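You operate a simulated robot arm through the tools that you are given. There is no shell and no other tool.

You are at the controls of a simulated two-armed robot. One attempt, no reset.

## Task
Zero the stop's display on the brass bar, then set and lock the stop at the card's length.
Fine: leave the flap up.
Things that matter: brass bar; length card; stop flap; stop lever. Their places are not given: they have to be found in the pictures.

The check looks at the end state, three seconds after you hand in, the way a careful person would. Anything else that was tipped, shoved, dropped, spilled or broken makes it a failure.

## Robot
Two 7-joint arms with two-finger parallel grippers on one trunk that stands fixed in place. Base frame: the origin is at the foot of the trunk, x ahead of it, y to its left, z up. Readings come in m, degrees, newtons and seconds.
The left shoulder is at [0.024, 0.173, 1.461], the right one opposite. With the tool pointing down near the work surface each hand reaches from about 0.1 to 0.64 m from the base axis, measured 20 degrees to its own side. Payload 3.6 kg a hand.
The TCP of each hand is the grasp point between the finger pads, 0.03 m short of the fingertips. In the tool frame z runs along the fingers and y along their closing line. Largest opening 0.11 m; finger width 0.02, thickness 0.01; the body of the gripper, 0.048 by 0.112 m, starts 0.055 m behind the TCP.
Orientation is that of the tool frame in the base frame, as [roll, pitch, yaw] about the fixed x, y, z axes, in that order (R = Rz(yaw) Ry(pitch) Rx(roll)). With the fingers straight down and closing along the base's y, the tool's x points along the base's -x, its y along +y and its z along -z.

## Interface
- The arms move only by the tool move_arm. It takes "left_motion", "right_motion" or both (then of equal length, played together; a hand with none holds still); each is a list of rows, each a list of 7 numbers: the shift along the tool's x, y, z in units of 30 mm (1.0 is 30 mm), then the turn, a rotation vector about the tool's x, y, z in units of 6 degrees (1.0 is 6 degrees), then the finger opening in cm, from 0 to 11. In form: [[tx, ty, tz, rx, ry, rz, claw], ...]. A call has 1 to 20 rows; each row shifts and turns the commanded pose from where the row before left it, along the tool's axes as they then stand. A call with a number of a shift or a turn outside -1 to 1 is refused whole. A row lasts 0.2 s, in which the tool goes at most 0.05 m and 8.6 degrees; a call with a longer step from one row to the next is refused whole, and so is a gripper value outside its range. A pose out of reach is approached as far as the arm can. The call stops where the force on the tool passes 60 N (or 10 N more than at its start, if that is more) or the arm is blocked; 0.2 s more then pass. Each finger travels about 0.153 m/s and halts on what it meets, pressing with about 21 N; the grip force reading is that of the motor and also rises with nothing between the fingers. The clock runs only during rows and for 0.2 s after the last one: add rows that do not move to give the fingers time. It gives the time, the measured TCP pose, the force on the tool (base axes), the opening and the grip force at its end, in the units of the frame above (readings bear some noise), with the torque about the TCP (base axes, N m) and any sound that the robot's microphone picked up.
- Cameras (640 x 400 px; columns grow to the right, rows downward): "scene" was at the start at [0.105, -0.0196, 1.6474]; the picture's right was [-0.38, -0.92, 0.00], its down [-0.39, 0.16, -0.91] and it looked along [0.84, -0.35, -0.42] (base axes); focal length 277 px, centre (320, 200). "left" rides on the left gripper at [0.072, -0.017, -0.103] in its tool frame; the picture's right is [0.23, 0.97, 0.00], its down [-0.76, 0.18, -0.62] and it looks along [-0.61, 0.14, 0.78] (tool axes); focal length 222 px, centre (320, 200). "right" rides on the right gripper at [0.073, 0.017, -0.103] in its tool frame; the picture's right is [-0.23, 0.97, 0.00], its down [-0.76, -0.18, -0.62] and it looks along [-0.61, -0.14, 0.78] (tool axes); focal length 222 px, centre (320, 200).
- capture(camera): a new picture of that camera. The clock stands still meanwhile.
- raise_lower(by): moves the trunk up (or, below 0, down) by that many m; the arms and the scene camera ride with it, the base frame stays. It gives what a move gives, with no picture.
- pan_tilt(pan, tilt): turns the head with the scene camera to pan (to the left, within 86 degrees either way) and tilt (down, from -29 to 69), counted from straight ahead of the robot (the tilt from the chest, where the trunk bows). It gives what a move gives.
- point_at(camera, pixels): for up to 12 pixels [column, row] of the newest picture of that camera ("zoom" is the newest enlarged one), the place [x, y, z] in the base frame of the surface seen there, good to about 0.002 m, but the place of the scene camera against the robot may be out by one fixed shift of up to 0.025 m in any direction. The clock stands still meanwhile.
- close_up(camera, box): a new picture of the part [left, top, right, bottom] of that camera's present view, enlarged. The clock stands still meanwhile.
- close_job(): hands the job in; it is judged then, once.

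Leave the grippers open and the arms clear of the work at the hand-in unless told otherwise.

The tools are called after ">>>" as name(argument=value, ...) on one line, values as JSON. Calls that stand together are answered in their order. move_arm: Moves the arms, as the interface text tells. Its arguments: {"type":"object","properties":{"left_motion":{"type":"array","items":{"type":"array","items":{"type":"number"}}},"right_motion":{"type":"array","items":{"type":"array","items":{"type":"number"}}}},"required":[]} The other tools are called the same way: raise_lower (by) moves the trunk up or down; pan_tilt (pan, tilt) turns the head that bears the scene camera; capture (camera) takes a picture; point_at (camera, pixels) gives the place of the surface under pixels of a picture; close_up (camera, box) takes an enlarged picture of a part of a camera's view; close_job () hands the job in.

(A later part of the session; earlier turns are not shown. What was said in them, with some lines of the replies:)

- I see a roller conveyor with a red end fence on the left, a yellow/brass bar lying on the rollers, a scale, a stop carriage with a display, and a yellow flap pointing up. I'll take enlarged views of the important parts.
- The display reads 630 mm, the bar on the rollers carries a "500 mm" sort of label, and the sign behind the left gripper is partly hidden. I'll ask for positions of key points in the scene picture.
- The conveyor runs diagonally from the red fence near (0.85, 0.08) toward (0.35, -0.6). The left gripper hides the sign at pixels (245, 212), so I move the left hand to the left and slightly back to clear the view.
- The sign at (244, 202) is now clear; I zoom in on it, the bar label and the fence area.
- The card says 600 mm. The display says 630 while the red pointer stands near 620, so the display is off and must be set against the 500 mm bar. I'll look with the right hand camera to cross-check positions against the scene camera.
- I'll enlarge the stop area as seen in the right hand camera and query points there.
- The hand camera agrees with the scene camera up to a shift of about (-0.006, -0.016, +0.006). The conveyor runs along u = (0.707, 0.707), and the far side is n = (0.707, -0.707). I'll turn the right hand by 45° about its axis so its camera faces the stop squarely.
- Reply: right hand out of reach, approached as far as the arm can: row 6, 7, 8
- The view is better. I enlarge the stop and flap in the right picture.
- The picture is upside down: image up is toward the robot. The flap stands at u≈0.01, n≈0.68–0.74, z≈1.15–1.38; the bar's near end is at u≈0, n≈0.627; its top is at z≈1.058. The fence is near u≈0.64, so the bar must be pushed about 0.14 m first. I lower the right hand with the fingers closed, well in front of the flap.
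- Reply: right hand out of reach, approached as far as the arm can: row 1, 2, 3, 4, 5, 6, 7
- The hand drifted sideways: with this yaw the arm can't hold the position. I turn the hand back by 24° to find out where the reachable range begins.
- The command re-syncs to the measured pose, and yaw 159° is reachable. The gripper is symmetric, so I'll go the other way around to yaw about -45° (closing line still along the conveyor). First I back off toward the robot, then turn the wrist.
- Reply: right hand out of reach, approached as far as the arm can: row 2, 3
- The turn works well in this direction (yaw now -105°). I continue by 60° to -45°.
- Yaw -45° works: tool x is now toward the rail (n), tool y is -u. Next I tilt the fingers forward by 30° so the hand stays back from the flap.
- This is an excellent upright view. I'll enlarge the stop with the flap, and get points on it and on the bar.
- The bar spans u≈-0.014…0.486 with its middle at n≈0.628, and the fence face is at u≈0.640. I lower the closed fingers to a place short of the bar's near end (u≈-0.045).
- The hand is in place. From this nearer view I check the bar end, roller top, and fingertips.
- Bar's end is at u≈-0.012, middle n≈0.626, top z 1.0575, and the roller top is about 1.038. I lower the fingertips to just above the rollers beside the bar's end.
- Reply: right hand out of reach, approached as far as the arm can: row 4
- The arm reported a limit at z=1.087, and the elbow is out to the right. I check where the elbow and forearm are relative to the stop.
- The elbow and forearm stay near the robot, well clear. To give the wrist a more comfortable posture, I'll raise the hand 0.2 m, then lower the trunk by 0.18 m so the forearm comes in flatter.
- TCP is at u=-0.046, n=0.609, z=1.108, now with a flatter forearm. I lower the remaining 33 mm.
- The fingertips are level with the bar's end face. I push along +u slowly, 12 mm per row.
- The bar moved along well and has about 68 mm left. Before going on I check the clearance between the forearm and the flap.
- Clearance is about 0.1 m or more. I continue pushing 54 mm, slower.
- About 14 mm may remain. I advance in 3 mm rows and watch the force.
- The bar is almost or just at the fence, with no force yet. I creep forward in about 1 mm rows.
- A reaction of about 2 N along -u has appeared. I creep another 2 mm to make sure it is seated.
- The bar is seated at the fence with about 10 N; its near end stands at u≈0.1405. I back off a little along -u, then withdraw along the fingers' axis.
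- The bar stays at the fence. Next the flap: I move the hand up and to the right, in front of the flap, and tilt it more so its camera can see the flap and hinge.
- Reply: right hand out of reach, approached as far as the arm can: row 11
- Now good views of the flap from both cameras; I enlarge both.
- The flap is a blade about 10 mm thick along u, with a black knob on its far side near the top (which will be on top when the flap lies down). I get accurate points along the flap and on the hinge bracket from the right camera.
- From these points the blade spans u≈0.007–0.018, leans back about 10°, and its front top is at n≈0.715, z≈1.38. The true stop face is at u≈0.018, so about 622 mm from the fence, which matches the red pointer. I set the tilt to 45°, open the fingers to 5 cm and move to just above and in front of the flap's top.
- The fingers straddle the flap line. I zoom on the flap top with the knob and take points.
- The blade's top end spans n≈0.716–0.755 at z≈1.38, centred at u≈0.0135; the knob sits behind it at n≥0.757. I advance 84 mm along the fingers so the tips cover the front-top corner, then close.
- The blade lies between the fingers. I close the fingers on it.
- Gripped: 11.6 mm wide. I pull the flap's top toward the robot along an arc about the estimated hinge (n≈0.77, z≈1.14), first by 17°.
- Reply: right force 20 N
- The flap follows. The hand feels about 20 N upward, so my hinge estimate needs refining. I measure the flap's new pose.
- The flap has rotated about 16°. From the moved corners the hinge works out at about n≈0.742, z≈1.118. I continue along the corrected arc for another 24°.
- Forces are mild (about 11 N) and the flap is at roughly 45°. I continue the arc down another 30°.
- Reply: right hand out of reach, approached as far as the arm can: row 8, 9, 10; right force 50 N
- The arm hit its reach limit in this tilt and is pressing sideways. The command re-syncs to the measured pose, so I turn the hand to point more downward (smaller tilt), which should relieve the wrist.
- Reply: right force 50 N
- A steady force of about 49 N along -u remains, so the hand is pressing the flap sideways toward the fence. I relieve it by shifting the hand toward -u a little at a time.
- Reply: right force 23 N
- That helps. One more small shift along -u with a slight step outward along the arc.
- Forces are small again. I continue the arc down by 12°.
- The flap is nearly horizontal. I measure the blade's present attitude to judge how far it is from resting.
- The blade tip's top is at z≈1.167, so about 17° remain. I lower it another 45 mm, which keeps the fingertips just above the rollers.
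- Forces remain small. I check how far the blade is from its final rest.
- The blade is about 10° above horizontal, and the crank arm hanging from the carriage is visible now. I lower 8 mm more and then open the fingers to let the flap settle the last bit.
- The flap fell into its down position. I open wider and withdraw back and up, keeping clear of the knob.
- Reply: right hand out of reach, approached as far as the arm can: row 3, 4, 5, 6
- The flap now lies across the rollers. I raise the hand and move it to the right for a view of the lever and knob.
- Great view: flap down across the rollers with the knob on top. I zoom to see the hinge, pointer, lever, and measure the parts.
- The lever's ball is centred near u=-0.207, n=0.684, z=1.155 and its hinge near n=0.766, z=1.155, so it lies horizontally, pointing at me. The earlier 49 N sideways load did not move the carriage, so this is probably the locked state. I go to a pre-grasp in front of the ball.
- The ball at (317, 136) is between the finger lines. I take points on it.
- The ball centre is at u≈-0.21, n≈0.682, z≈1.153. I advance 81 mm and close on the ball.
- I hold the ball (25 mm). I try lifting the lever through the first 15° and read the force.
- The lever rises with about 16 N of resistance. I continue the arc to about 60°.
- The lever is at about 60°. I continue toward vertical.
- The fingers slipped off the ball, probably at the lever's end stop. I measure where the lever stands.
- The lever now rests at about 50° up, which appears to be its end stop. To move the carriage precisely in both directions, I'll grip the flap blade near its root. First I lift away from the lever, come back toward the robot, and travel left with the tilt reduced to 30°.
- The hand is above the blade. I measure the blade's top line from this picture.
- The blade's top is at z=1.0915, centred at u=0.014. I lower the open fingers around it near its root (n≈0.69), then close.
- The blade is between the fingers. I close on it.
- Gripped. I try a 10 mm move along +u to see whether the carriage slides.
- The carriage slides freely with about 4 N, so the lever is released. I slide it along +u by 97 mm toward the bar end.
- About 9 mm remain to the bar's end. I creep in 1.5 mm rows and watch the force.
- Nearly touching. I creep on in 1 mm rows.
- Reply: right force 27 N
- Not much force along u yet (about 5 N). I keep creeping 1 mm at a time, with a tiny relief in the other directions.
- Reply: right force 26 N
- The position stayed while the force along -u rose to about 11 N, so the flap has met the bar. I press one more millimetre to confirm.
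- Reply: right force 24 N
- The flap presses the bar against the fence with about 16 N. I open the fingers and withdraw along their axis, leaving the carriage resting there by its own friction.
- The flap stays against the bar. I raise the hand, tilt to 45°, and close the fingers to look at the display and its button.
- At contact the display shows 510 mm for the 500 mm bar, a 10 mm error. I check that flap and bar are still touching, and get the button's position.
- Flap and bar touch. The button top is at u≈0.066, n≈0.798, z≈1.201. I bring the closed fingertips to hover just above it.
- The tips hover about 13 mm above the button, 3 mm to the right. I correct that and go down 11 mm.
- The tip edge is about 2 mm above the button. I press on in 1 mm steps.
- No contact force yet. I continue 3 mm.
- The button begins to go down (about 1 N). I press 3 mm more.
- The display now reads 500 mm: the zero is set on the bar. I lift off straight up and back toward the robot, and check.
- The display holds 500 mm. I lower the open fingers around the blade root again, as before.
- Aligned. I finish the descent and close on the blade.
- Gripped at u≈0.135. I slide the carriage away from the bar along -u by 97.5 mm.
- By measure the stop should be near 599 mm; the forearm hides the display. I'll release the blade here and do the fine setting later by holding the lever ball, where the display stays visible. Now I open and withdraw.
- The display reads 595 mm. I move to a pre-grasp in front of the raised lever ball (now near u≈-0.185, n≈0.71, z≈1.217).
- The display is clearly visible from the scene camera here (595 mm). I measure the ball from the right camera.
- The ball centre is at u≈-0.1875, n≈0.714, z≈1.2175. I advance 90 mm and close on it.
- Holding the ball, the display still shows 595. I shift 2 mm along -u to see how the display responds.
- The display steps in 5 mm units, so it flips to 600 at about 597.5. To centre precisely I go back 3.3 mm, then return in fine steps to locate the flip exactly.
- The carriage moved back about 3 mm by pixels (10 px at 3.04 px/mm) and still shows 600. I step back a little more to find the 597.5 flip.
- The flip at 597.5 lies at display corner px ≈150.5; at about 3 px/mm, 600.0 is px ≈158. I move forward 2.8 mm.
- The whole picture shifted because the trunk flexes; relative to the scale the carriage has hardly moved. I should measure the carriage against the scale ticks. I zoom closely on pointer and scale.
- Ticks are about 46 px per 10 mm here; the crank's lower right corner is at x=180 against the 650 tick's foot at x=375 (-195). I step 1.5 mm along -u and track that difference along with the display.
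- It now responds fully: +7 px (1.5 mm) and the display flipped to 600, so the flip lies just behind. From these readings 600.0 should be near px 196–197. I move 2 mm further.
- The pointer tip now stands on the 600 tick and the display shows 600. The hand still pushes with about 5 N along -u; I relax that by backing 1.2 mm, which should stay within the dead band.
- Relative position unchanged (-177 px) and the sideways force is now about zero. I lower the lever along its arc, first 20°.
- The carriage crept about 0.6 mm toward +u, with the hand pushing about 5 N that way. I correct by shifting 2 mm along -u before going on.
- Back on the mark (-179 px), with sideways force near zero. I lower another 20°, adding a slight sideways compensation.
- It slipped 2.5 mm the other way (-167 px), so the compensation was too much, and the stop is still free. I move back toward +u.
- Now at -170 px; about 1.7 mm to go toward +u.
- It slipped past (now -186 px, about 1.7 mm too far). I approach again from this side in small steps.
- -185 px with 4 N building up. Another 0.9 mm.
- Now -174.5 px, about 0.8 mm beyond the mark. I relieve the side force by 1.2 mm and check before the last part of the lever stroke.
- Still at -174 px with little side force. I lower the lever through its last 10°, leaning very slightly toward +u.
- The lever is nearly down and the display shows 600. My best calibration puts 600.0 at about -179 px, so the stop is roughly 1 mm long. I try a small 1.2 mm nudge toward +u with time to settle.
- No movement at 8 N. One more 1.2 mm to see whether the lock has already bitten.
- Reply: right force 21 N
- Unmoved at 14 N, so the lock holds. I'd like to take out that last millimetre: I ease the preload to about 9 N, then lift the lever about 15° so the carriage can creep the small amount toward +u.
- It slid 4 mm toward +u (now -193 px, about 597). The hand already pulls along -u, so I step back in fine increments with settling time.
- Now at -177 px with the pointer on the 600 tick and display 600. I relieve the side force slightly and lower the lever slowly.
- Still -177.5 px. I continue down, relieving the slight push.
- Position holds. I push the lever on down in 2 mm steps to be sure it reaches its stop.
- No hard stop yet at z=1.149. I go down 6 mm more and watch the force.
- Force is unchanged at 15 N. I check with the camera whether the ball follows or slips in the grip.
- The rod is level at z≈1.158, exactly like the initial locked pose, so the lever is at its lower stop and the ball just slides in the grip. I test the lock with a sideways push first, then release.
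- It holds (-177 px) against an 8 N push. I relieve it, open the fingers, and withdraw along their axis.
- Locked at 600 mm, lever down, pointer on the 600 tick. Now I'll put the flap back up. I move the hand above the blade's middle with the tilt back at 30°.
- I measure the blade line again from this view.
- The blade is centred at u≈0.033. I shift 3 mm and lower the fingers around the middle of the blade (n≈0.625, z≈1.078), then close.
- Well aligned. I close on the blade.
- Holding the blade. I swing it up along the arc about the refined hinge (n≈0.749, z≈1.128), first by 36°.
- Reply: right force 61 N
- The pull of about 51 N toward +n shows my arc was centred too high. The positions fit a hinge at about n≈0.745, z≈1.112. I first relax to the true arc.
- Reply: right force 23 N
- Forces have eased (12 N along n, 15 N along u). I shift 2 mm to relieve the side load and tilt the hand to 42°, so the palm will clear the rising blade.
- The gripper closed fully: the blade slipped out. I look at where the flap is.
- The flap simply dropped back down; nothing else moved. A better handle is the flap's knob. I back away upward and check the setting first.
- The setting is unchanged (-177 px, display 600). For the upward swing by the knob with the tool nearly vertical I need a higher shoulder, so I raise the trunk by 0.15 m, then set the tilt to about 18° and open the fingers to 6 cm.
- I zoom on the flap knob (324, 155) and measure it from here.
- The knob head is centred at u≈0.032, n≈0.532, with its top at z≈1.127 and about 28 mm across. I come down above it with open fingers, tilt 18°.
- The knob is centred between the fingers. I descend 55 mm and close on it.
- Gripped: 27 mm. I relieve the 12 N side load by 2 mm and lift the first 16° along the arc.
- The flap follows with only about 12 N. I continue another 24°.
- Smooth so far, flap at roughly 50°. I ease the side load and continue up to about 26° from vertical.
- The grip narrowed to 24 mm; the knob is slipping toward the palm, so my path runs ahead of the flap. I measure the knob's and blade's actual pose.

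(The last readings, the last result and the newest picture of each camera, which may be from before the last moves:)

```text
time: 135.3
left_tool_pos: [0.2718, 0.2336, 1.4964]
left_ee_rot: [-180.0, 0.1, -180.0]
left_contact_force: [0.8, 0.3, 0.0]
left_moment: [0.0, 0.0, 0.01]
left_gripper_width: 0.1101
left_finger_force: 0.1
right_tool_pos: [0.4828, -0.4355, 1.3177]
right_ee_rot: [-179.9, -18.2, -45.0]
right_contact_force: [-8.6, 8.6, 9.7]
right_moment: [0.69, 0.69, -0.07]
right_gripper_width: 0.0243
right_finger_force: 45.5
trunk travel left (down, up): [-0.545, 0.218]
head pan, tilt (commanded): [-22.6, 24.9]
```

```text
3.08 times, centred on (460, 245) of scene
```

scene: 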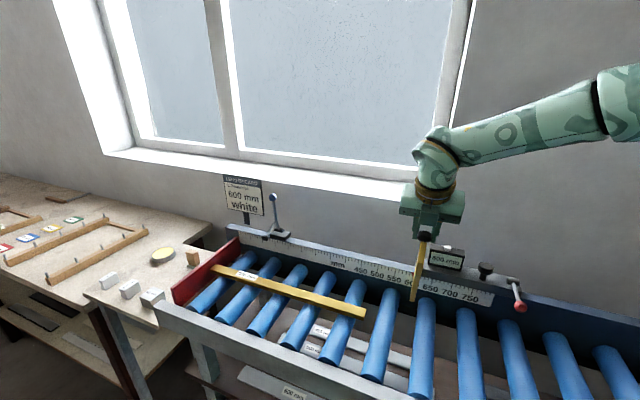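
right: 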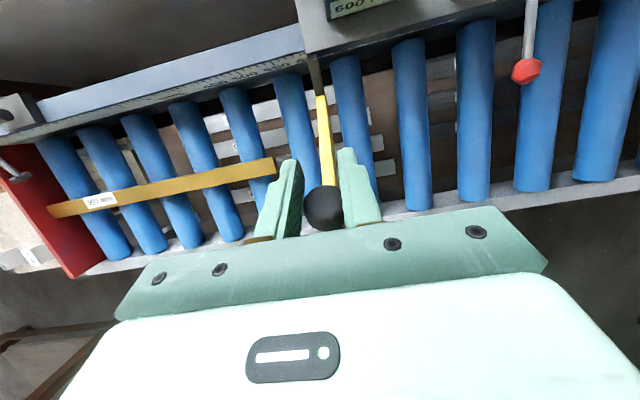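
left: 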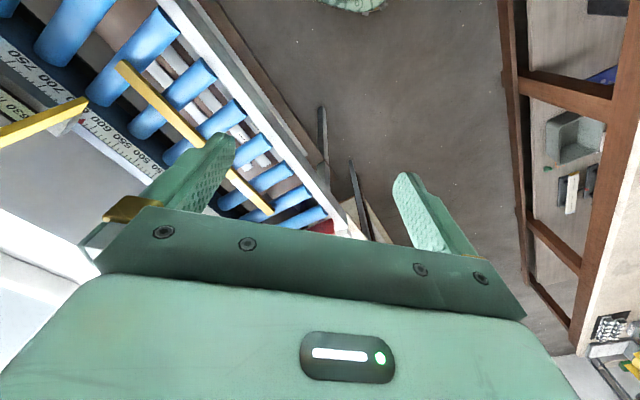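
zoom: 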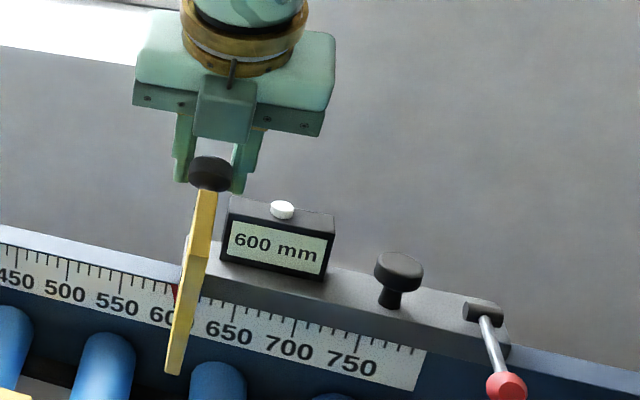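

The blade stands about 31° short of vertical; the knob lags the hand by nearly 2 cm along n. I move the hand back over the knob to regain a full grip.

>>> move_arm(right_motion=[[-0.17, 0, 0, 0, 0, 0, 0], [-0.17, 0, 0, 0, 0, 0, 0], [-0.17, 0, -0.02, 0, 0, 0, 0], [0, 0, 0, 0, 0, 0, 0]])

>>> capture(camera="right")

>>> point_at(camera="right", pixels=[[322, 190], [322, 200], [322, 180], [328, 150], [324, 120]])

```text
time: 136.3
left_tool_pos: [0.2767, 0.2315, 1.4961]
left_ee_rot: [-180.0, 0.0, -180.0]
left_contact_force: [0.2, 0.0, 0.3]
left_moment: [0.01, -0.03, -0.01]
left_gripper_width: 0.1101
left_finger_force: 0.1
right_tool_pos: [0.4741, -0.4261, 1.309]
right_ee_rot: [179.9, -18.0, -45.1]
right_contact_force: [10.2, -1.1, -1.9]
right_moment: [-0.98, -0.98, -0.03]
right_gripper_width: 0.0239
right_finger_force: 44.7
trunk travel left (down, up): [-0.545, 0.218]
head pan, tilt (commanded): [-22.6, 24.9]
```

```text
taken
```

right: 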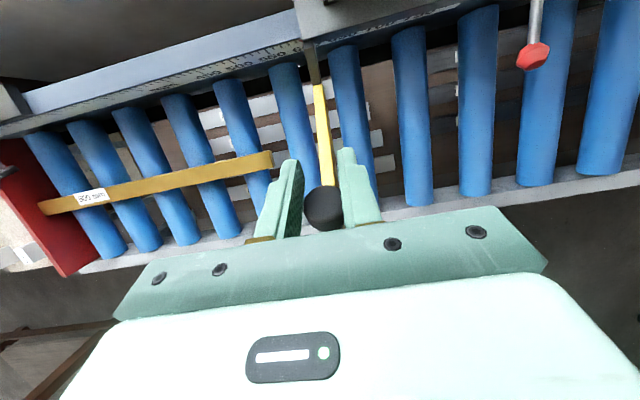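

```text
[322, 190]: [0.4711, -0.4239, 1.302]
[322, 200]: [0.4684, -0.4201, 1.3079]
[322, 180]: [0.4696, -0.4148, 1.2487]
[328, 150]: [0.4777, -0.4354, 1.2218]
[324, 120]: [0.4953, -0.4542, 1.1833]
```

The knob now moves together with the hand, sitting deeper between the fingers. I continue the arc slowly from here by about 15°.

>>> move_arm(right_motion=[[0.23, 0, -0.056, 0, 0, 0, 0], [0.23, 0, -0.056, 0, 0, 0, 0], [0.23, 0, -0.056, 0, 0, 0, 0], [0.23, 0, -0.056, 0, 0, 0, 0], [0.25, 0, -0.026, 0, 0, 0, 0], [0.25, 0, -0.026, 0, 0, 0, 0], [0.25, 0, -0.026, 0, 0, 0, 0], [0.25, 0, -0.026, 0, 0, 0, 0]])

>>> capture(camera="right")

>>> capture(camera="scene")

```text
time: 138.2
left_tool_pos: [0.2743, 0.2314, 1.496]
left_ee_rot: [-180.0, 0.0, 179.9]
left_contact_force: [-0.4, 0.2, -0.2]
left_moment: [0.0, 0.0, 0.0]
left_gripper_width: 0.1099
left_finger_force: 0.1
right_tool_pos: [0.51, -0.4624, 1.3395]
right_ee_rot: [-180.0, -18.0, -45.2]
right_contact_force: [0.2, -0.9, 0.5]
right_moment: [-0.02, 0.0, 0.03]
right_gripper_width: 0.0
right_finger_force: 37.9
trunk travel left (down, up): [-0.545, 0.218]
head pan, tilt (commanded): [-22.6, 24.9]
```

```text
taken
```

right: 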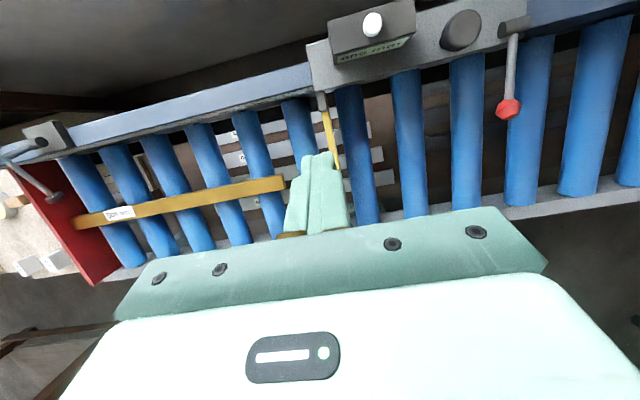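

```text
taken
```

scene: 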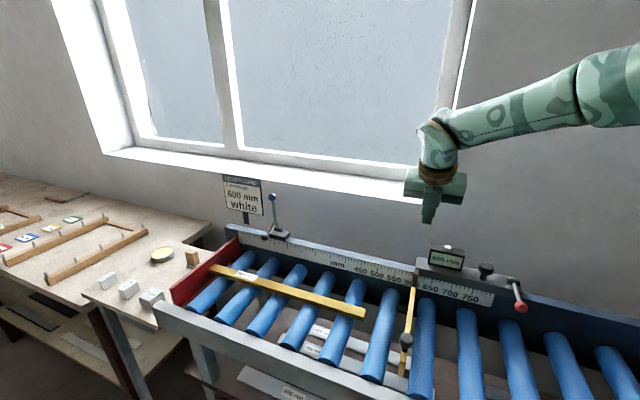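

The knob slipped out again and the flap fell back down harmlessly. The knob is slippery, but the blade itself gripped firmly before. I'll repeat what worked while lowering: grip the blade's tip corner with tilt about 33° and the lower trunk. First I back off and lower the trunk by 0.15 m.

>>> move_arm(right_motion=[[-0.9, 0, 0, 0, 0, 0, 2], [-0.9, 0, 0, 0, 0.5, 0, 4], [-0.9, 0, -0.3, 0, 1, 0, 5], [-0.5, 0, -0.3, 0, 1, 0, 5]])

>>> raise_lower(by=-0.15)

>>> capture(camera="right")

>>> capture(camera="scene")

>>> close_up(camera="scene", box=[415, 220, 475, 258])

```text
time: 139.2
left_tool_pos: [0.2737, 0.2324, 1.4964]
left_ee_rot: [-179.9, -0.1, -180.0]
left_contact_force: [0.4, 0.1, -0.2]
left_moment: [0.04, 0.01, -0.02]
left_gripper_width: 0.11
left_finger_force: 0.0
right_tool_pos: [0.4425, -0.3918, 1.3228]
right_ee_rot: [-179.8, -33.1, -45.1]
right_contact_force: [-0.4, -0.5, -0.7]
right_moment: [-0.02, 0.05, 0.0]
right_gripper_width: 0.0499
right_finger_force: 0.0
trunk travel left (down, up): [-0.545, 0.218]
head pan, tilt (commanded): [-22.6, 24.9]
```

```text
time: 140.9
left_tool_pos: [0.2746, 0.232, 1.3471]
left_ee_rot: [-180.0, -0.1, 179.9]
left_contact_force: [-1.1, -0.2, -0.2]
left_moment: [0.0, -0.02, 0.04]
left_gripper_width: 0.11
left_finger_force: 0.1
right_tool_pos: [0.4404, -0.3935, 1.1724]
right_ee_rot: [-180.0, -33.1, -45.1]
right_contact_force: [-0.1, -0.7, -0.1]
right_moment: [0.02, 0.01, 0.0]
right_gripper_width: 0.0502
right_finger_force: 0.0
trunk travel left (down, up): [-0.395, 0.368]
head pan, tilt (commanded): [-22.6, 24.9]
```

```text
taken
```

right: 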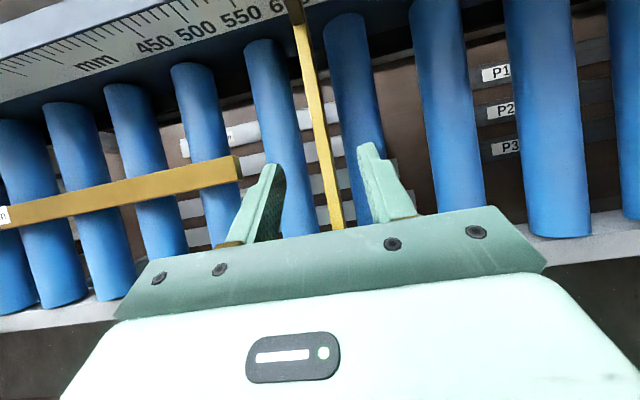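

```text
taken
```

scene: 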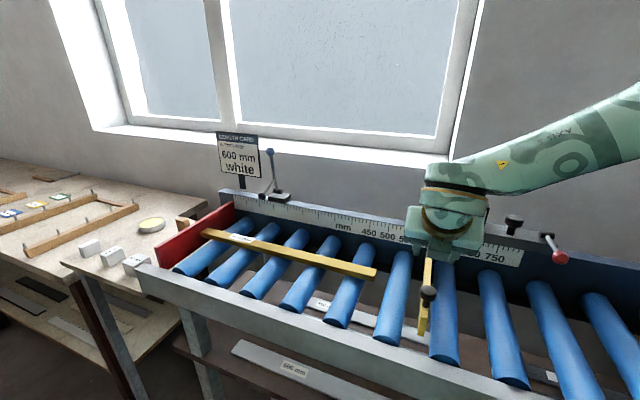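

```text
10.53 times, centred on (445, 239) of scene
```

zoom: 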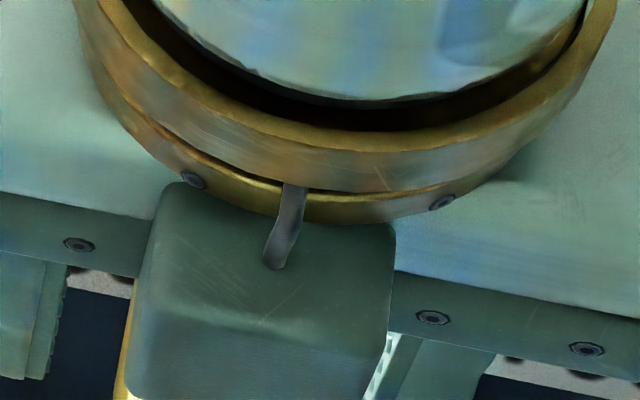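

I bring the open fingers over the blade's tip: first toward the robot above the knob, then straight down around knob and tip.

>>> move_arm(right_motion=[[-0.723, 0.01, -0.47, 0, 0, 0, 5], [-0.723, 0.01, -0.47, 0, 0, 0, 5], [-0.723, 0, -0.47, 0, 0, 0, 5], [-0.429, 0, 0.66, 0, 0, 0, 5], [-0.429, 0, 0.66, 0, 0, 0, 5], [-0.429, 0, 0.66, 0, 0, 0, 5]])

>>> capture(camera="right")

>>> point_at(camera="right", pixels=[[320, 100], [325, 165], [328, 190]])

```text
time: 142.3
left_tool_pos: [0.275, 0.2309, 1.3459]
left_ee_rot: [-180.0, 0.0, -180.0]
left_contact_force: [0.6, -0.6, -0.4]
left_moment: [0.0, 0.01, 0.01]
left_gripper_width: 0.1099
left_finger_force: 0.2
right_tool_pos: [0.386, -0.3368, 1.0991]
right_ee_rot: [-179.9, -33.0, -45.2]
right_contact_force: [0.3, 0.2, 0.2]
right_moment: [0.01, -0.02, 0.03]
right_gripper_width: 0.05
right_finger_force: 0.1
trunk travel left (down, up): [-0.395, 0.368]
head pan, tilt (commanded): [-22.6, 24.9]
```

```text
taken
```

right: 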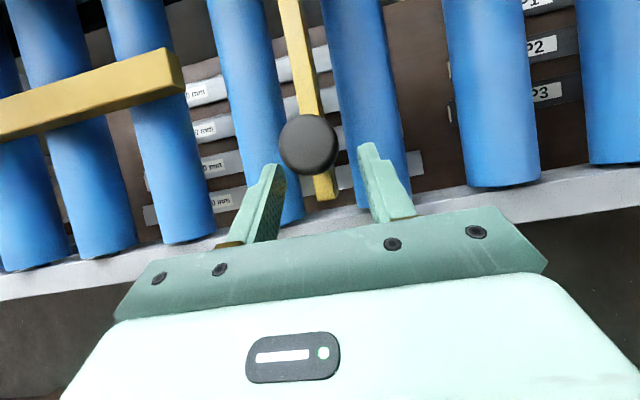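

```text
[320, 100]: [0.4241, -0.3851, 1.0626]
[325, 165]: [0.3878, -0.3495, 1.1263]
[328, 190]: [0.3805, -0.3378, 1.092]
```

The tip is between the fingers. I go down the last 2 cm, centre, and close.

>>> move_arm(right_motion=[[-0.2, 0.05, 0.3, 0, 0, 0, 5], [-0.18, 0.03, 0.29, 0, 0, 0, 5], [0, 0, 0, 0, 0, 0, 3], [0, 0, 0, 0, 0, 0, 0], [0, 0, 0, 0, 0, 0, 0]])

>>> capture(camera="right")

```text
time: 143.5
left_tool_pos: [0.275, 0.2324, 1.3456]
left_ee_rot: [-179.9, 0.0, 180.0]
left_contact_force: [0.1, -0.4, 0.6]
left_moment: [-0.03, -0.01, 0.01]
left_gripper_width: 0.1102
left_finger_force: 0.1
right_tool_pos: [0.385, -0.3381, 1.0797]
right_ee_rot: [-179.9, -33.1, -45.0]
right_contact_force: [6.9, 8.0, 1.7]
right_moment: [-0.55, -0.37, 0.0]
right_gripper_width: 0.0118
right_finger_force: 45.1
trunk travel left (down, up): [-0.395, 0.368]
head pan, tilt (commanded): [-22.6, 24.9]
```

```text
taken
```

right: 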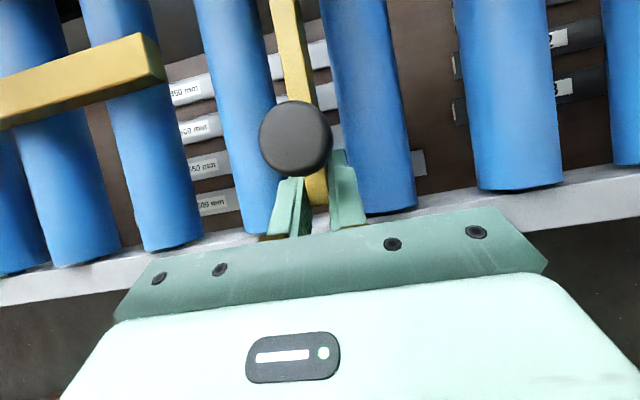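

Gripped on the blade tip. I ease the side load and lift slowly through the first 15°.

>>> move_arm(right_motion=[[0, -0.05, 0, 0, 0, 0, 0], [0.15, 0, -0.316, 0, 0, 0, 0], [0.15, 0, -0.316, 0, 0, 0, 0], [0.15, 0, -0.316, 0, 0, 0, 0], [0.207, 0, -0.319, 0, 0, 0, 0], [0.207, 0, -0.319, 0, 0, 0, 0], [0.207, 0, -0.319, 0, 0, 0, 0]])

>>> capture(camera="right")

```text
time: 145.1
left_tool_pos: [0.2762, 0.2336, 1.346]
left_ee_rot: [-179.9, -0.1, 180.0]
left_contact_force: [0.7, 0.0, -0.4]
left_moment: [-0.01, -0.03, -0.01]
left_gripper_width: 0.1097
left_finger_force: 0.1
right_tool_pos: [0.3836, -0.3357, 1.1455]
right_ee_rot: [179.9, -33.2, -45.0]
right_contact_force: [4.1, 16.6, -5.7]
right_moment: [1.36, 0.31, 0.51]
right_gripper_width: 0.0121
right_finger_force: 45.3
trunk travel left (down, up): [-0.395, 0.368]
head pan, tilt (commanded): [-22.6, 24.9]
```

```text
taken
```

right: 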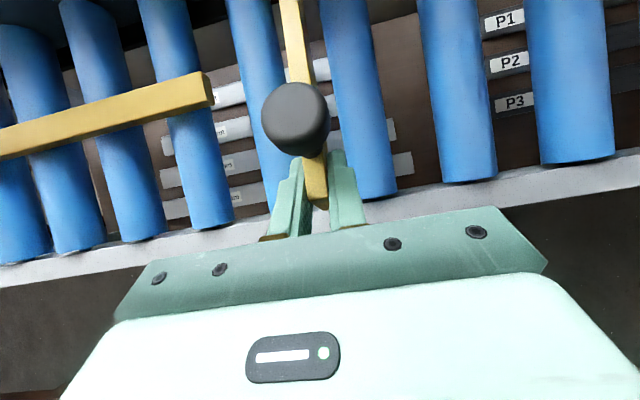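

Good; forces are low apart from 15 N sideways, which I relieve while lifting another 16°.

>>> move_arm(right_motion=[[0.249, -0.03, -0.286, 0, 0, 0, 0], [0.249, -0.03, -0.286, 0, 0, 0, 0], [0.249, -0.02, -0.286, 0, 0, 0, 0], [0.285, 0, -0.249, 0, 0, 0, 0], [0.285, 0, -0.249, 0, 0, 0, 0], [0.285, 0, -0.249, 0, 0, 0, 0]])

>>> capture(camera="right")

```text
time: 146.5
left_tool_pos: [0.2741, 0.2305, 1.346]
left_ee_rot: [-179.9, 0.1, -180.0]
left_contact_force: [-0.8, 0.0, 0.2]
left_moment: [-0.01, -0.03, 0.02]
left_gripper_width: 0.1099
left_finger_force: 0.1
right_tool_pos: [0.3919, -0.3468, 1.2129]
right_ee_rot: [180.0, -33.0, -45.2]
right_contact_force: [-2.9, 2.0, -6.0]
right_moment: [0.87, 0.91, 0.74]
right_gripper_width: 0.0118
right_finger_force: 45.0
trunk travel left (down, up): [-0.395, 0.368]
head pan, tilt (commanded): [-22.6, 24.9]
```

```text
taken
```

right: 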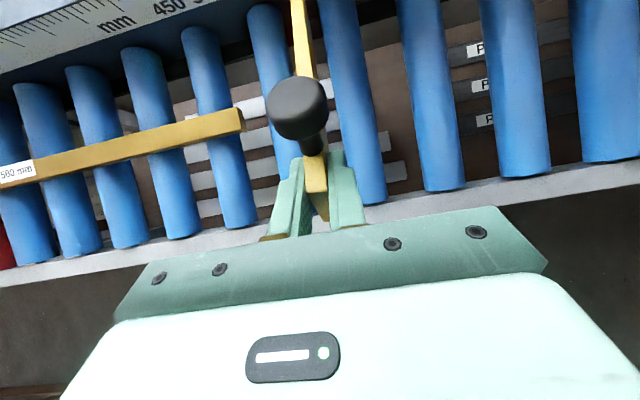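

Very smooth now (forces under 7 N). Next 16°.

>>> move_arm(right_motion=[[0.318, 0, -0.206, 0, 0, 0, 0], [0.318, 0, -0.206, 0, 0, 0, 0], [0.318, 0, -0.206, 0, 0, 0, 0], [0.344, 0, -0.161, 0, 0, 0, 0], [0.344, 0, -0.161, 0, 0, 0, 0], [0.344, 0, -0.161, 0, 0, 0, 0]])

>>> capture(camera="right")

```text
time: 147.9
left_tool_pos: [0.2744, 0.2321, 1.3463]
left_ee_rot: [179.9, 0.0, 179.9]
left_contact_force: [-0.3, -0.1, -0.1]
left_moment: [-0.03, 0.0, -0.01]
left_gripper_width: 0.1096
left_finger_force: 0.2
right_tool_pos: [0.4146, -0.3689, 1.2735]
right_ee_rot: [-180.0, -32.9, -45.2]
right_contact_force: [-2.7, 3.0, -6.4]
right_moment: [0.94, 1.21, 0.43]
right_gripper_width: 0.012
right_finger_force: 45.1
trunk travel left (down, up): [-0.395, 0.368]
head pan, tilt (commanded): [-22.6, 24.9]
```

```text
taken
```

right: 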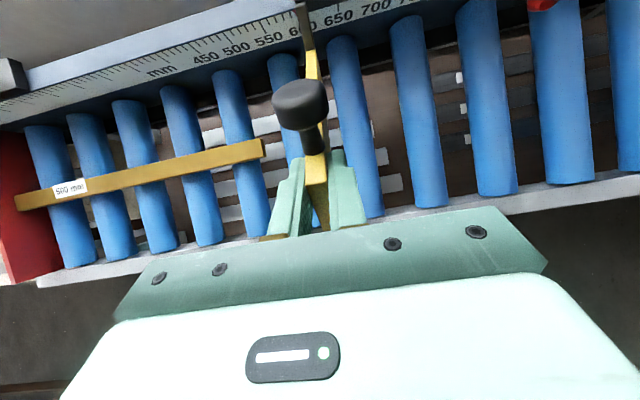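

Still smooth. Another 24°.

>>> move_arm(right_motion=[[0.363, 0, -0.11, 0, 0, 0, 0], [0.363, 0, -0.11, 0, 0, 0, 0], [0.363, 0, -0.11, 0, 0, 0, 0], [0.374, 0, -0.06, 0, 0, 0, 0], [0.374, 0, -0.06, 0, 0, 0, 0], [0.374, 0, -0.06, 0, 0, 0, 0], [0.379, 0, -0.007, 0, 0, 0, 0], [0.379, 0, -0.007, 0, 0, 0, 0], [0.379, 0, -0.007, 0, 0, 0, 0]])

>>> capture(camera="right")

>>> capture(camera="scene")

```text
time: 149.9
left_tool_pos: [0.2734, 0.231, 1.3465]
left_ee_rot: [-180.0, 0.0, -179.9]
left_contact_force: [0.0, 0.3, -0.7]
left_moment: [-0.02, -0.02, 0.01]
left_gripper_width: 0.1102
left_finger_force: 0.0
right_tool_pos: [0.4694, -0.4219, 1.3398]
right_ee_rot: [-180.0, -33.0, -45.1]
right_contact_force: [-4.8, 1.7, -8.6]
right_moment: [1.25, 1.28, 0.55]
right_gripper_width: 0.0121
right_finger_force: 44.5
trunk travel left (down, up): [-0.395, 0.368]
head pan, tilt (commanded): [-22.6, 24.9]
```

```text
taken
```

right: 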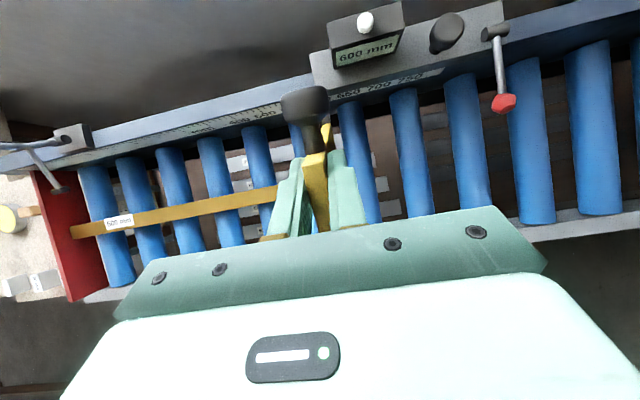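

```text
taken
```

scene: 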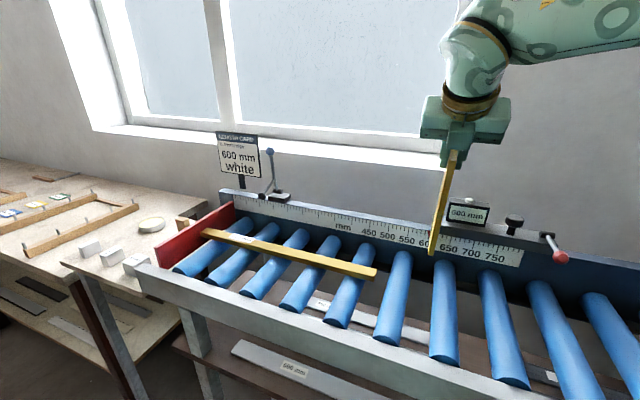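

Nearly there: about 28° to go. I continue with the same slow arc.

>>> move_arm(right_motion=[[0.377, 0, 0.046, 0, 0, 0, 0], [0.377, 0, 0.046, 0, 0, 0, 0], [0.377, 0, 0.046, 0, 0, 0, 0], [0.366, 0, 0.098, 0, 0, 0, 0], [0.366, 0, 0.098, 0, 0, 0, 0], [0.366, 0, 0.098, 0, 0, 0, 0]])

>>> capture(camera="right")

>>> capture(camera="scene")

```text
time: 151.3
left_tool_pos: [0.2747, 0.2324, 1.3445]
left_ee_rot: [-180.0, -0.1, -180.0]
left_contact_force: [0.8, -0.4, -0.1]
left_moment: [-0.03, -0.01, -0.02]
left_gripper_width: 0.1099
left_finger_force: 0.0
right_tool_pos: [0.5136, -0.4663, 1.3673]
right_ee_rot: [180.0, -33.0, -45.1]
right_contact_force: [-2.8, 4.9, -6.3]
right_moment: [1.11, 1.24, 0.44]
right_gripper_width: 0.0118
right_finger_force: 45.0
trunk travel left (down, up): [-0.395, 0.368]
head pan, tilt (commanded): [-22.6, 24.9]
```

```text
taken
```

right: 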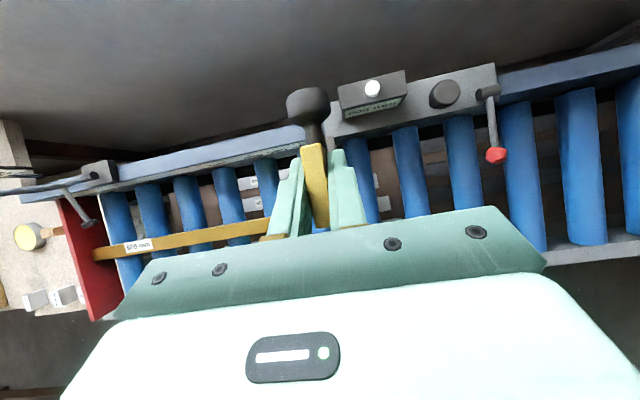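

```text
taken
```

scene: 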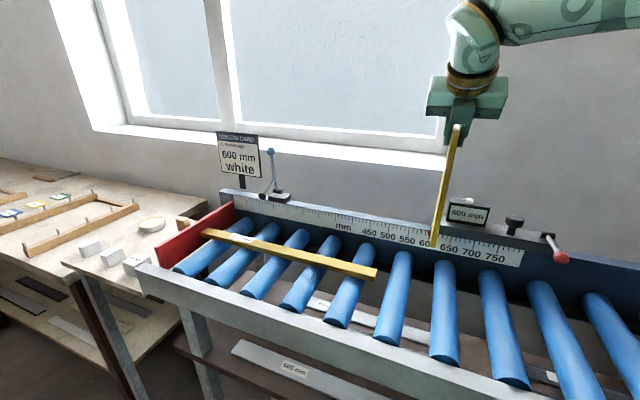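

About 14° remain. I continue in smaller steps until the stop is felt.

>>> move_arm(right_motion=[[0.35, 0, 0.148, 0, 0, 0, 0], [0.35, 0, 0.148, 0, 0, 0, 0], [0.35, 0, 0.148, 0, 0, 0, 0], [0.25, 0, 0.139, 0, 0, 0, 0], [0.25, 0, 0.139, 0, 0, 0, 0]])

>>> capture(camera="right")

>>> capture(camera="scene")

```text
time: 152.5
left_tool_pos: [0.2702, 0.2346, 1.3461]
left_ee_rot: [-179.8, 0.0, 180.0]
left_contact_force: [0.0, -0.6, -0.2]
left_moment: [-0.05, -0.03, -0.01]
left_gripper_width: 0.1103
left_finger_force: 0.0
right_tool_pos: [0.5437, -0.4965, 1.3734]
right_ee_rot: [180.0, -32.8, -45.1]
right_contact_force: [-25.1, 21.5, -20.1]
right_moment: [0.37, -0.04, 0.97]
right_gripper_width: 0.0114
right_finger_force: 45.3
trunk travel left (down, up): [-0.395, 0.368]
head pan, tilt (commanded): [-22.6, 24.9]
```

```text
taken
```

right: 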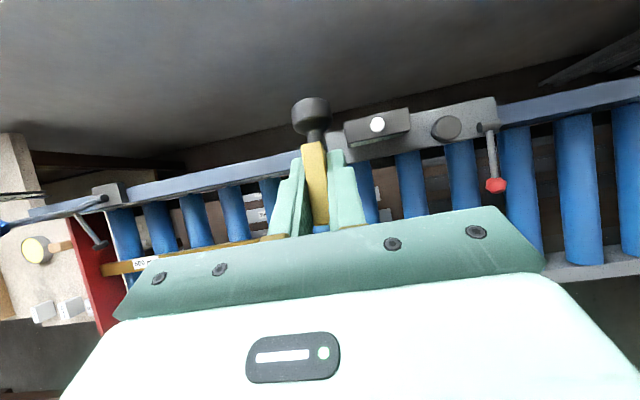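

```text
taken
```

scene: 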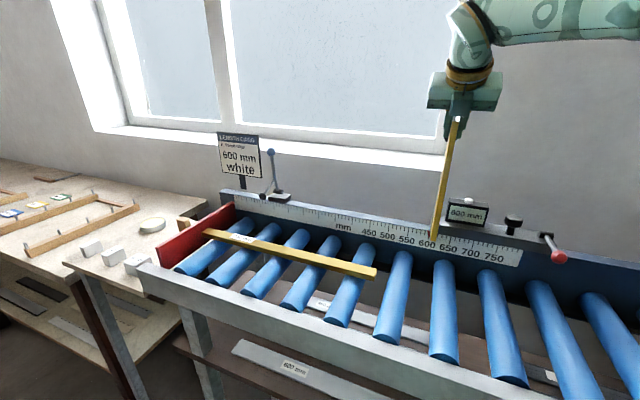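

A firm stop: 33 N against +n. The flap is at its up stop. I relax by a few millimetres and open the fingers just slightly to see whether it stays.

>>> move_arm(right_motion=[[-0.1, 0, -0.05, 0, 0, 0, 0], [0, 0, 0, 0, 0, 0, 1.7], [0, 0, 0, 0, 0, 0, 2.0], [0, 0, 0, 0, 0, 0, 2.2], [0, 0, 0, 0, 0, 0, 2.2]])

>>> capture(camera="right")

>>> capture(camera="scene")

>>> close_up(camera="scene", box=[400, 100, 520, 270])

```text
time: 153.7
left_tool_pos: [0.2732, 0.2315, 1.3474]
left_ee_rot: [180.0, 0.0, -180.0]
left_contact_force: [-0.9, 0.2, -0.4]
left_moment: [0.0, -0.03, -0.01]
left_gripper_width: 0.11
left_finger_force: 0.0
right_tool_pos: [0.5465, -0.4977, 1.3739]
right_ee_rot: [180.0, -33.0, -45.1]
right_contact_force: [-0.2, -0.3, 0.0]
right_moment: [0.02, -0.01, 0.0]
right_gripper_width: 0.0222
right_finger_force: 0.1
trunk travel left (down, up): [-0.395, 0.368]
head pan, tilt (commanded): [-22.6, 24.9]
```

```text
taken
```

right: 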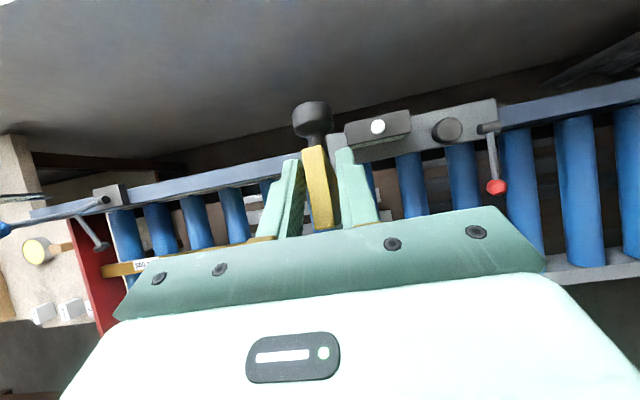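

```text
taken
```

scene: 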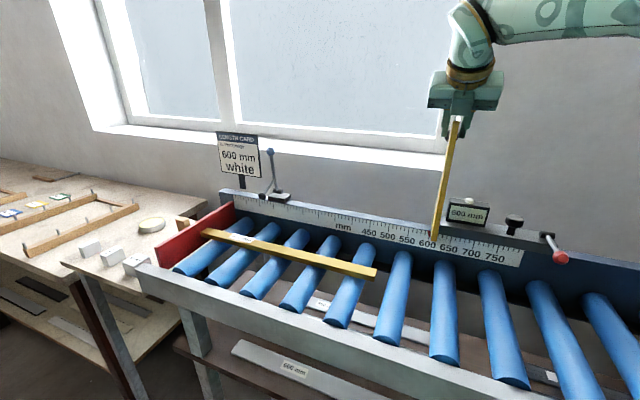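

```text
2.35 times, centred on (460, 185) of scene
```

zoom: 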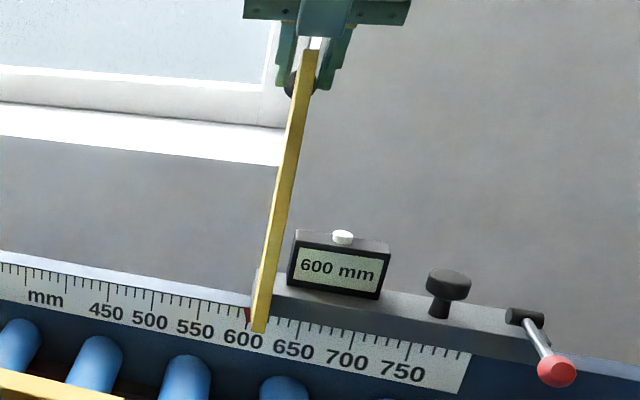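

The flap stays up by itself with the fingers slightly open and no contact force. I open further and withdraw up and back.

>>> move_arm(right_motion=[[0, 0, 0, 0, 0, 0, 4], [0, 0, 0, 0, 0, 0, 5.5], [0, 0, 0, 0, 0, 0, 5.5], [0, 0, -0.4, 0, 0, 0, 5.5], [0, 0, -0.8, 0, 0, 0, 5.5], [0, 0, -1, 0, 0, 0, 5.5], [0, 0, -1, 0, 0, 0, 5.5]])

>>> capture(camera="right")

>>> capture(camera="scene")

>>> close_up(camera="scene", box=[400, 100, 520, 270])

```text
time: 155.3
left_tool_pos: [0.274, 0.2316, 1.3466]
left_ee_rot: [180.0, 0.0, 180.0]
left_contact_force: [1.3, 0.5, 0.1]
left_moment: [-0.03, 0.01, 0.0]
left_gripper_width: 0.1101
left_finger_force: 0.0
right_tool_pos: [0.5106, -0.4624, 1.4549]
right_ee_rot: [-179.9, -33.1, -45.2]
right_contact_force: [-0.3, -0.2, 0.1]
right_moment: [0.01, -0.04, 0.02]
right_gripper_width: 0.0551
right_finger_force: 0.0
trunk travel left (down, up): [-0.395, 0.368]
head pan, tilt (commanded): [-22.6, 24.9]
```

```text
taken
```

right: 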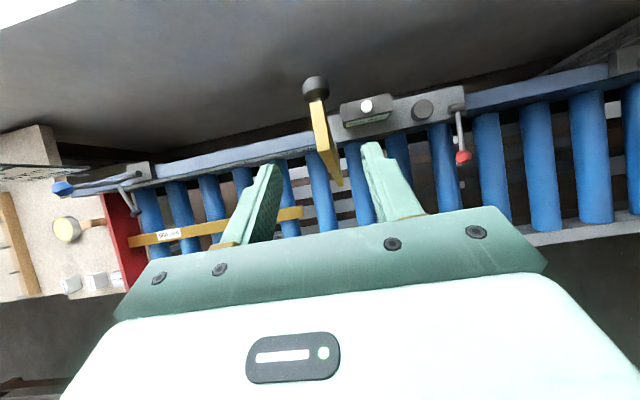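

```text
taken
```

scene: 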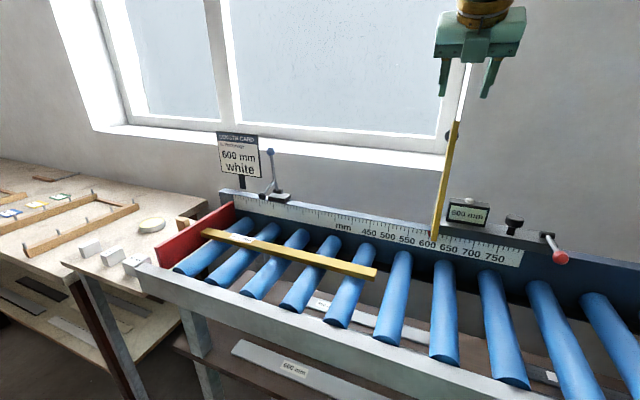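

```text
2.35 times, centred on (460, 185) of scene
```

zoom: 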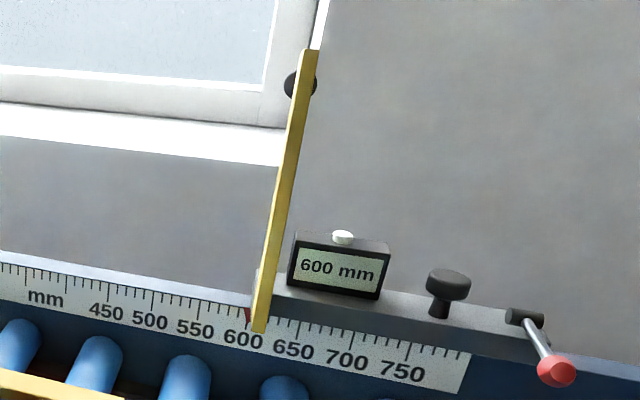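

The flap is up and holds. I verify that the stop did not shift, using the same enlarged frames as after locking.

>>> close_up(camera="scene", box=[420, 180, 620, 300])

>>> close_up(camera="scene", box=[420, 190, 520, 250])

>>> close_up(camera="scene", box=[415, 220, 475, 258])

>>> close_up(camera="scene", box=[180, 200, 400, 340])

```text
3.20 times, centred on (520, 240) of scene
```

zoom: 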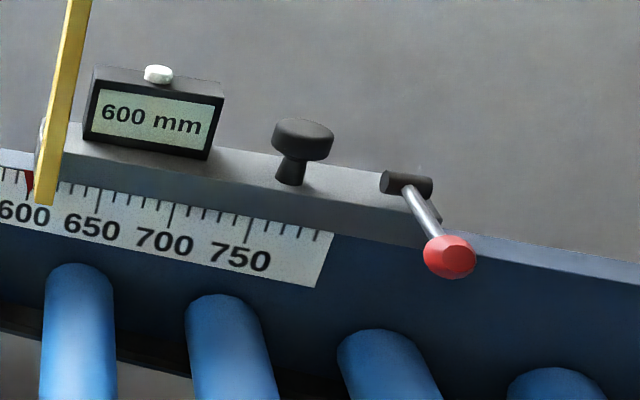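

```text
6.40 times, centred on (470, 220) of scene
```

zoom: 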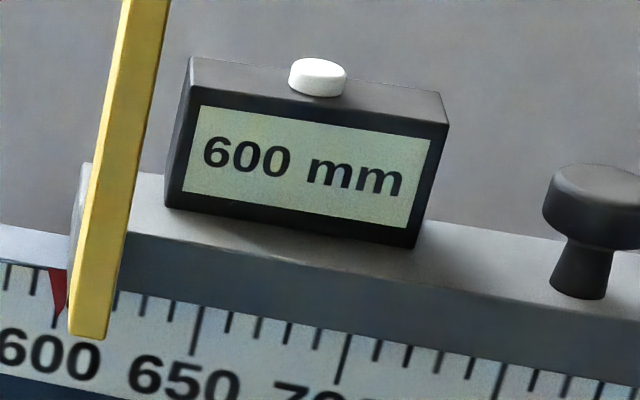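

```text
10.53 times, centred on (445, 239) of scene
```

zoom: 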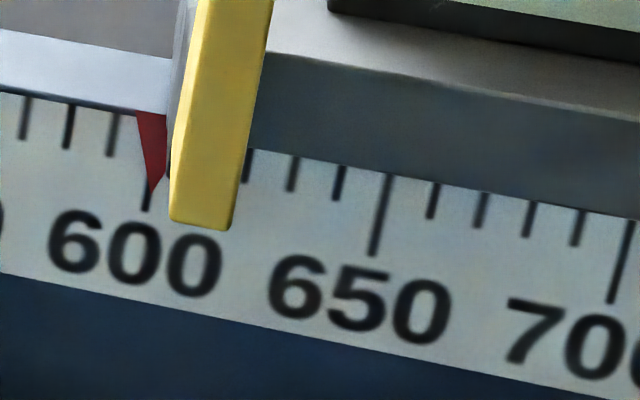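

```text
2.86 times, centred on (290, 270) of scene
```

zoom: 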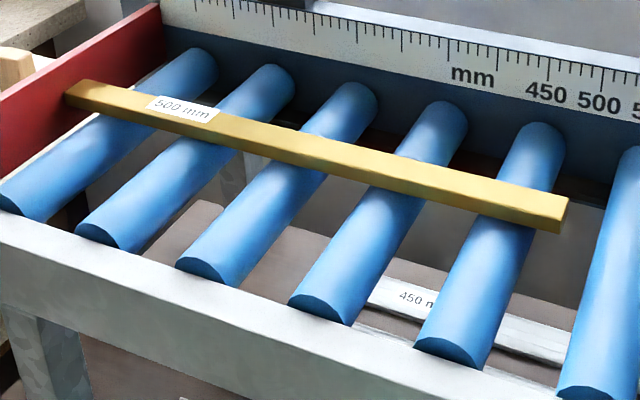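

Everything holds: display 600 mm, pointer on the 600 tick, lever down, flap up, bar at the fence. Now I raise the trunk back to its start height, draw the right hand back toward the robot, and open it fully.

>>> raise_lower(by=0.18)

>>> move_arm(right_motion=[[-0.7, 0, -0.45, 0, 0, 0, 6], [-0.7, 0, -0.45, 0, 0, 0, 7], [-0.7, 0.2, -0.45, 0, 0, 0, 9], [-0.7, 0.3, -0.45, 0, 0, 0, 11], [-0.7, 0.3, -0.45, 0, 0, 0, 11], [0, 0, 0, 0, 0, 0, 11]])

>>> capture(camera="scene")

>>> close_up(camera="scene", box=[380, 180, 560, 350])

```text
time: 157.3
left_tool_pos: [0.2741, 0.2312, 1.5254]
left_ee_rot: [179.9, 0.1, -180.0]
left_contact_force: [0.1, 0.6, 0.2]
left_moment: [-0.02, 0.02, 0.01]
left_gripper_width: 0.11
left_finger_force: 0.2
right_tool_pos: [0.5101, -0.4637, 1.6333]
right_ee_rot: [-180.0, -33.0, -45.2]
right_contact_force: [0.8, 0.0, 0.2]
right_moment: [0.02, -0.02, 0.0]
right_gripper_width: 0.0548
right_finger_force: 0.1
trunk travel left (down, up): [-0.575, 0.188]
head pan, tilt (commanded): [-22.6, 24.9]
```

```text
time: 158.7
left_tool_pos: [0.2756, 0.2312, 1.526]
left_ee_rot: [-180.0, 0.0, -179.9]
left_contact_force: [-0.2, -0.3, 0.0]
left_moment: [0.01, -0.02, 0.0]
left_gripper_width: 0.11
left_finger_force: 0.0
right_tool_pos: [0.4038, -0.3895, 1.6328]
right_ee_rot: [-179.9, -33.0, -45.2]
right_contact_force: [0.0, -0.4, -0.4]
right_moment: [0.01, 0.02, 0.02]
right_gripper_width: 0.1098
right_finger_force: 0.2
trunk travel left (down, up): [-0.575, 0.188]
head pan, tilt (commanded): [-22.6, 24.9]
```

```text
taken
```

scene: 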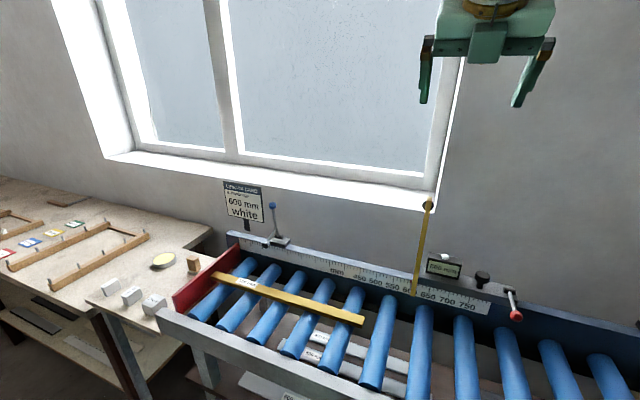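

```text
2.35 times, centred on (470, 265) of scene
```

zoom: 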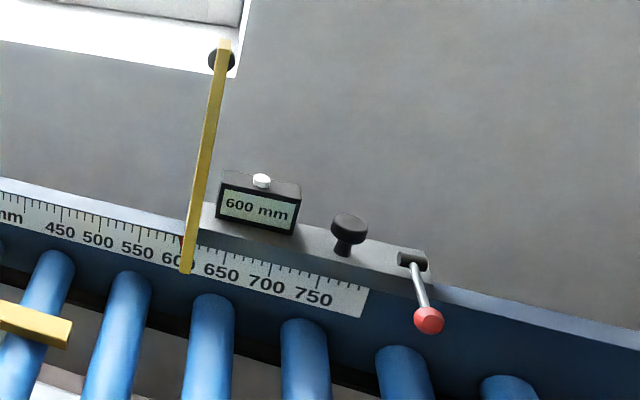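

All as wanted. As a last check I compare the lever's angle and the blade's lean with their initial poses.

>>> close_up(camera="scene", box=[415, 240, 545, 330])

>>> point_at(camera="scene", pixels=[[515, 316], [508, 289], [511, 300], [428, 205], [413, 291], [447, 256]])

```text
4.44 times, centred on (480, 285) of scene
```

zoom: 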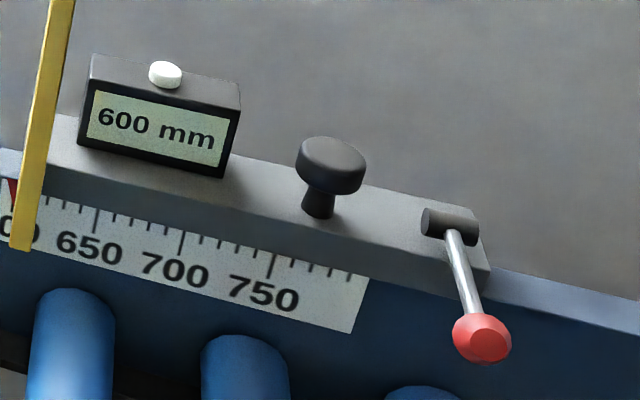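

```text
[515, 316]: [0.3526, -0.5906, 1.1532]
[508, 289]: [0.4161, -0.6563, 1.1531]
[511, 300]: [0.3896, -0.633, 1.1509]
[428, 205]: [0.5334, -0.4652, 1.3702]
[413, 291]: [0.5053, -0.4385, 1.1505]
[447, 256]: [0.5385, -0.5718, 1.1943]
```

The lever is level as at the start (locked), the flap is up, the display shows 600 mm with the pointer on 600, the bar lies against the fence, and both grippers are open and clear. I hand in.

>>> close_job()

```text
The job is handed in.
```

I zeroed the stop's display on the brass bar, set the stop to the card's 600 mm, and locked it. I handed the job in and have had no result back yet.

- **Zeroing:** The display read 510 mm with the flap pressed against the end of the 500 mm bar and the bar against the red fence. I pressed the button there and it changed to 500 mm.
- **Setting:** The display shows 600 mm and the pointer is on the 600 tick. The display only steps in 5 mm. By my measurements against the scale the stop may be about 0.5 mm over, and probably within 1 mm.
- **Lock:** The lever is down, level as I first found it. The stop did not move when I pushed it sideways with about 8 N, and its position and the 600 mm reading were unchanged after I raised the flap.
- **Flap:** It is up and stays up on its own. Two earlier tries at raising it slipped, and it dropped back onto its rest. I saw no damage and the setting did not change.
- **End state:** The bar is still on the rollers against the fence. Both grippers are open and the arms are clear.
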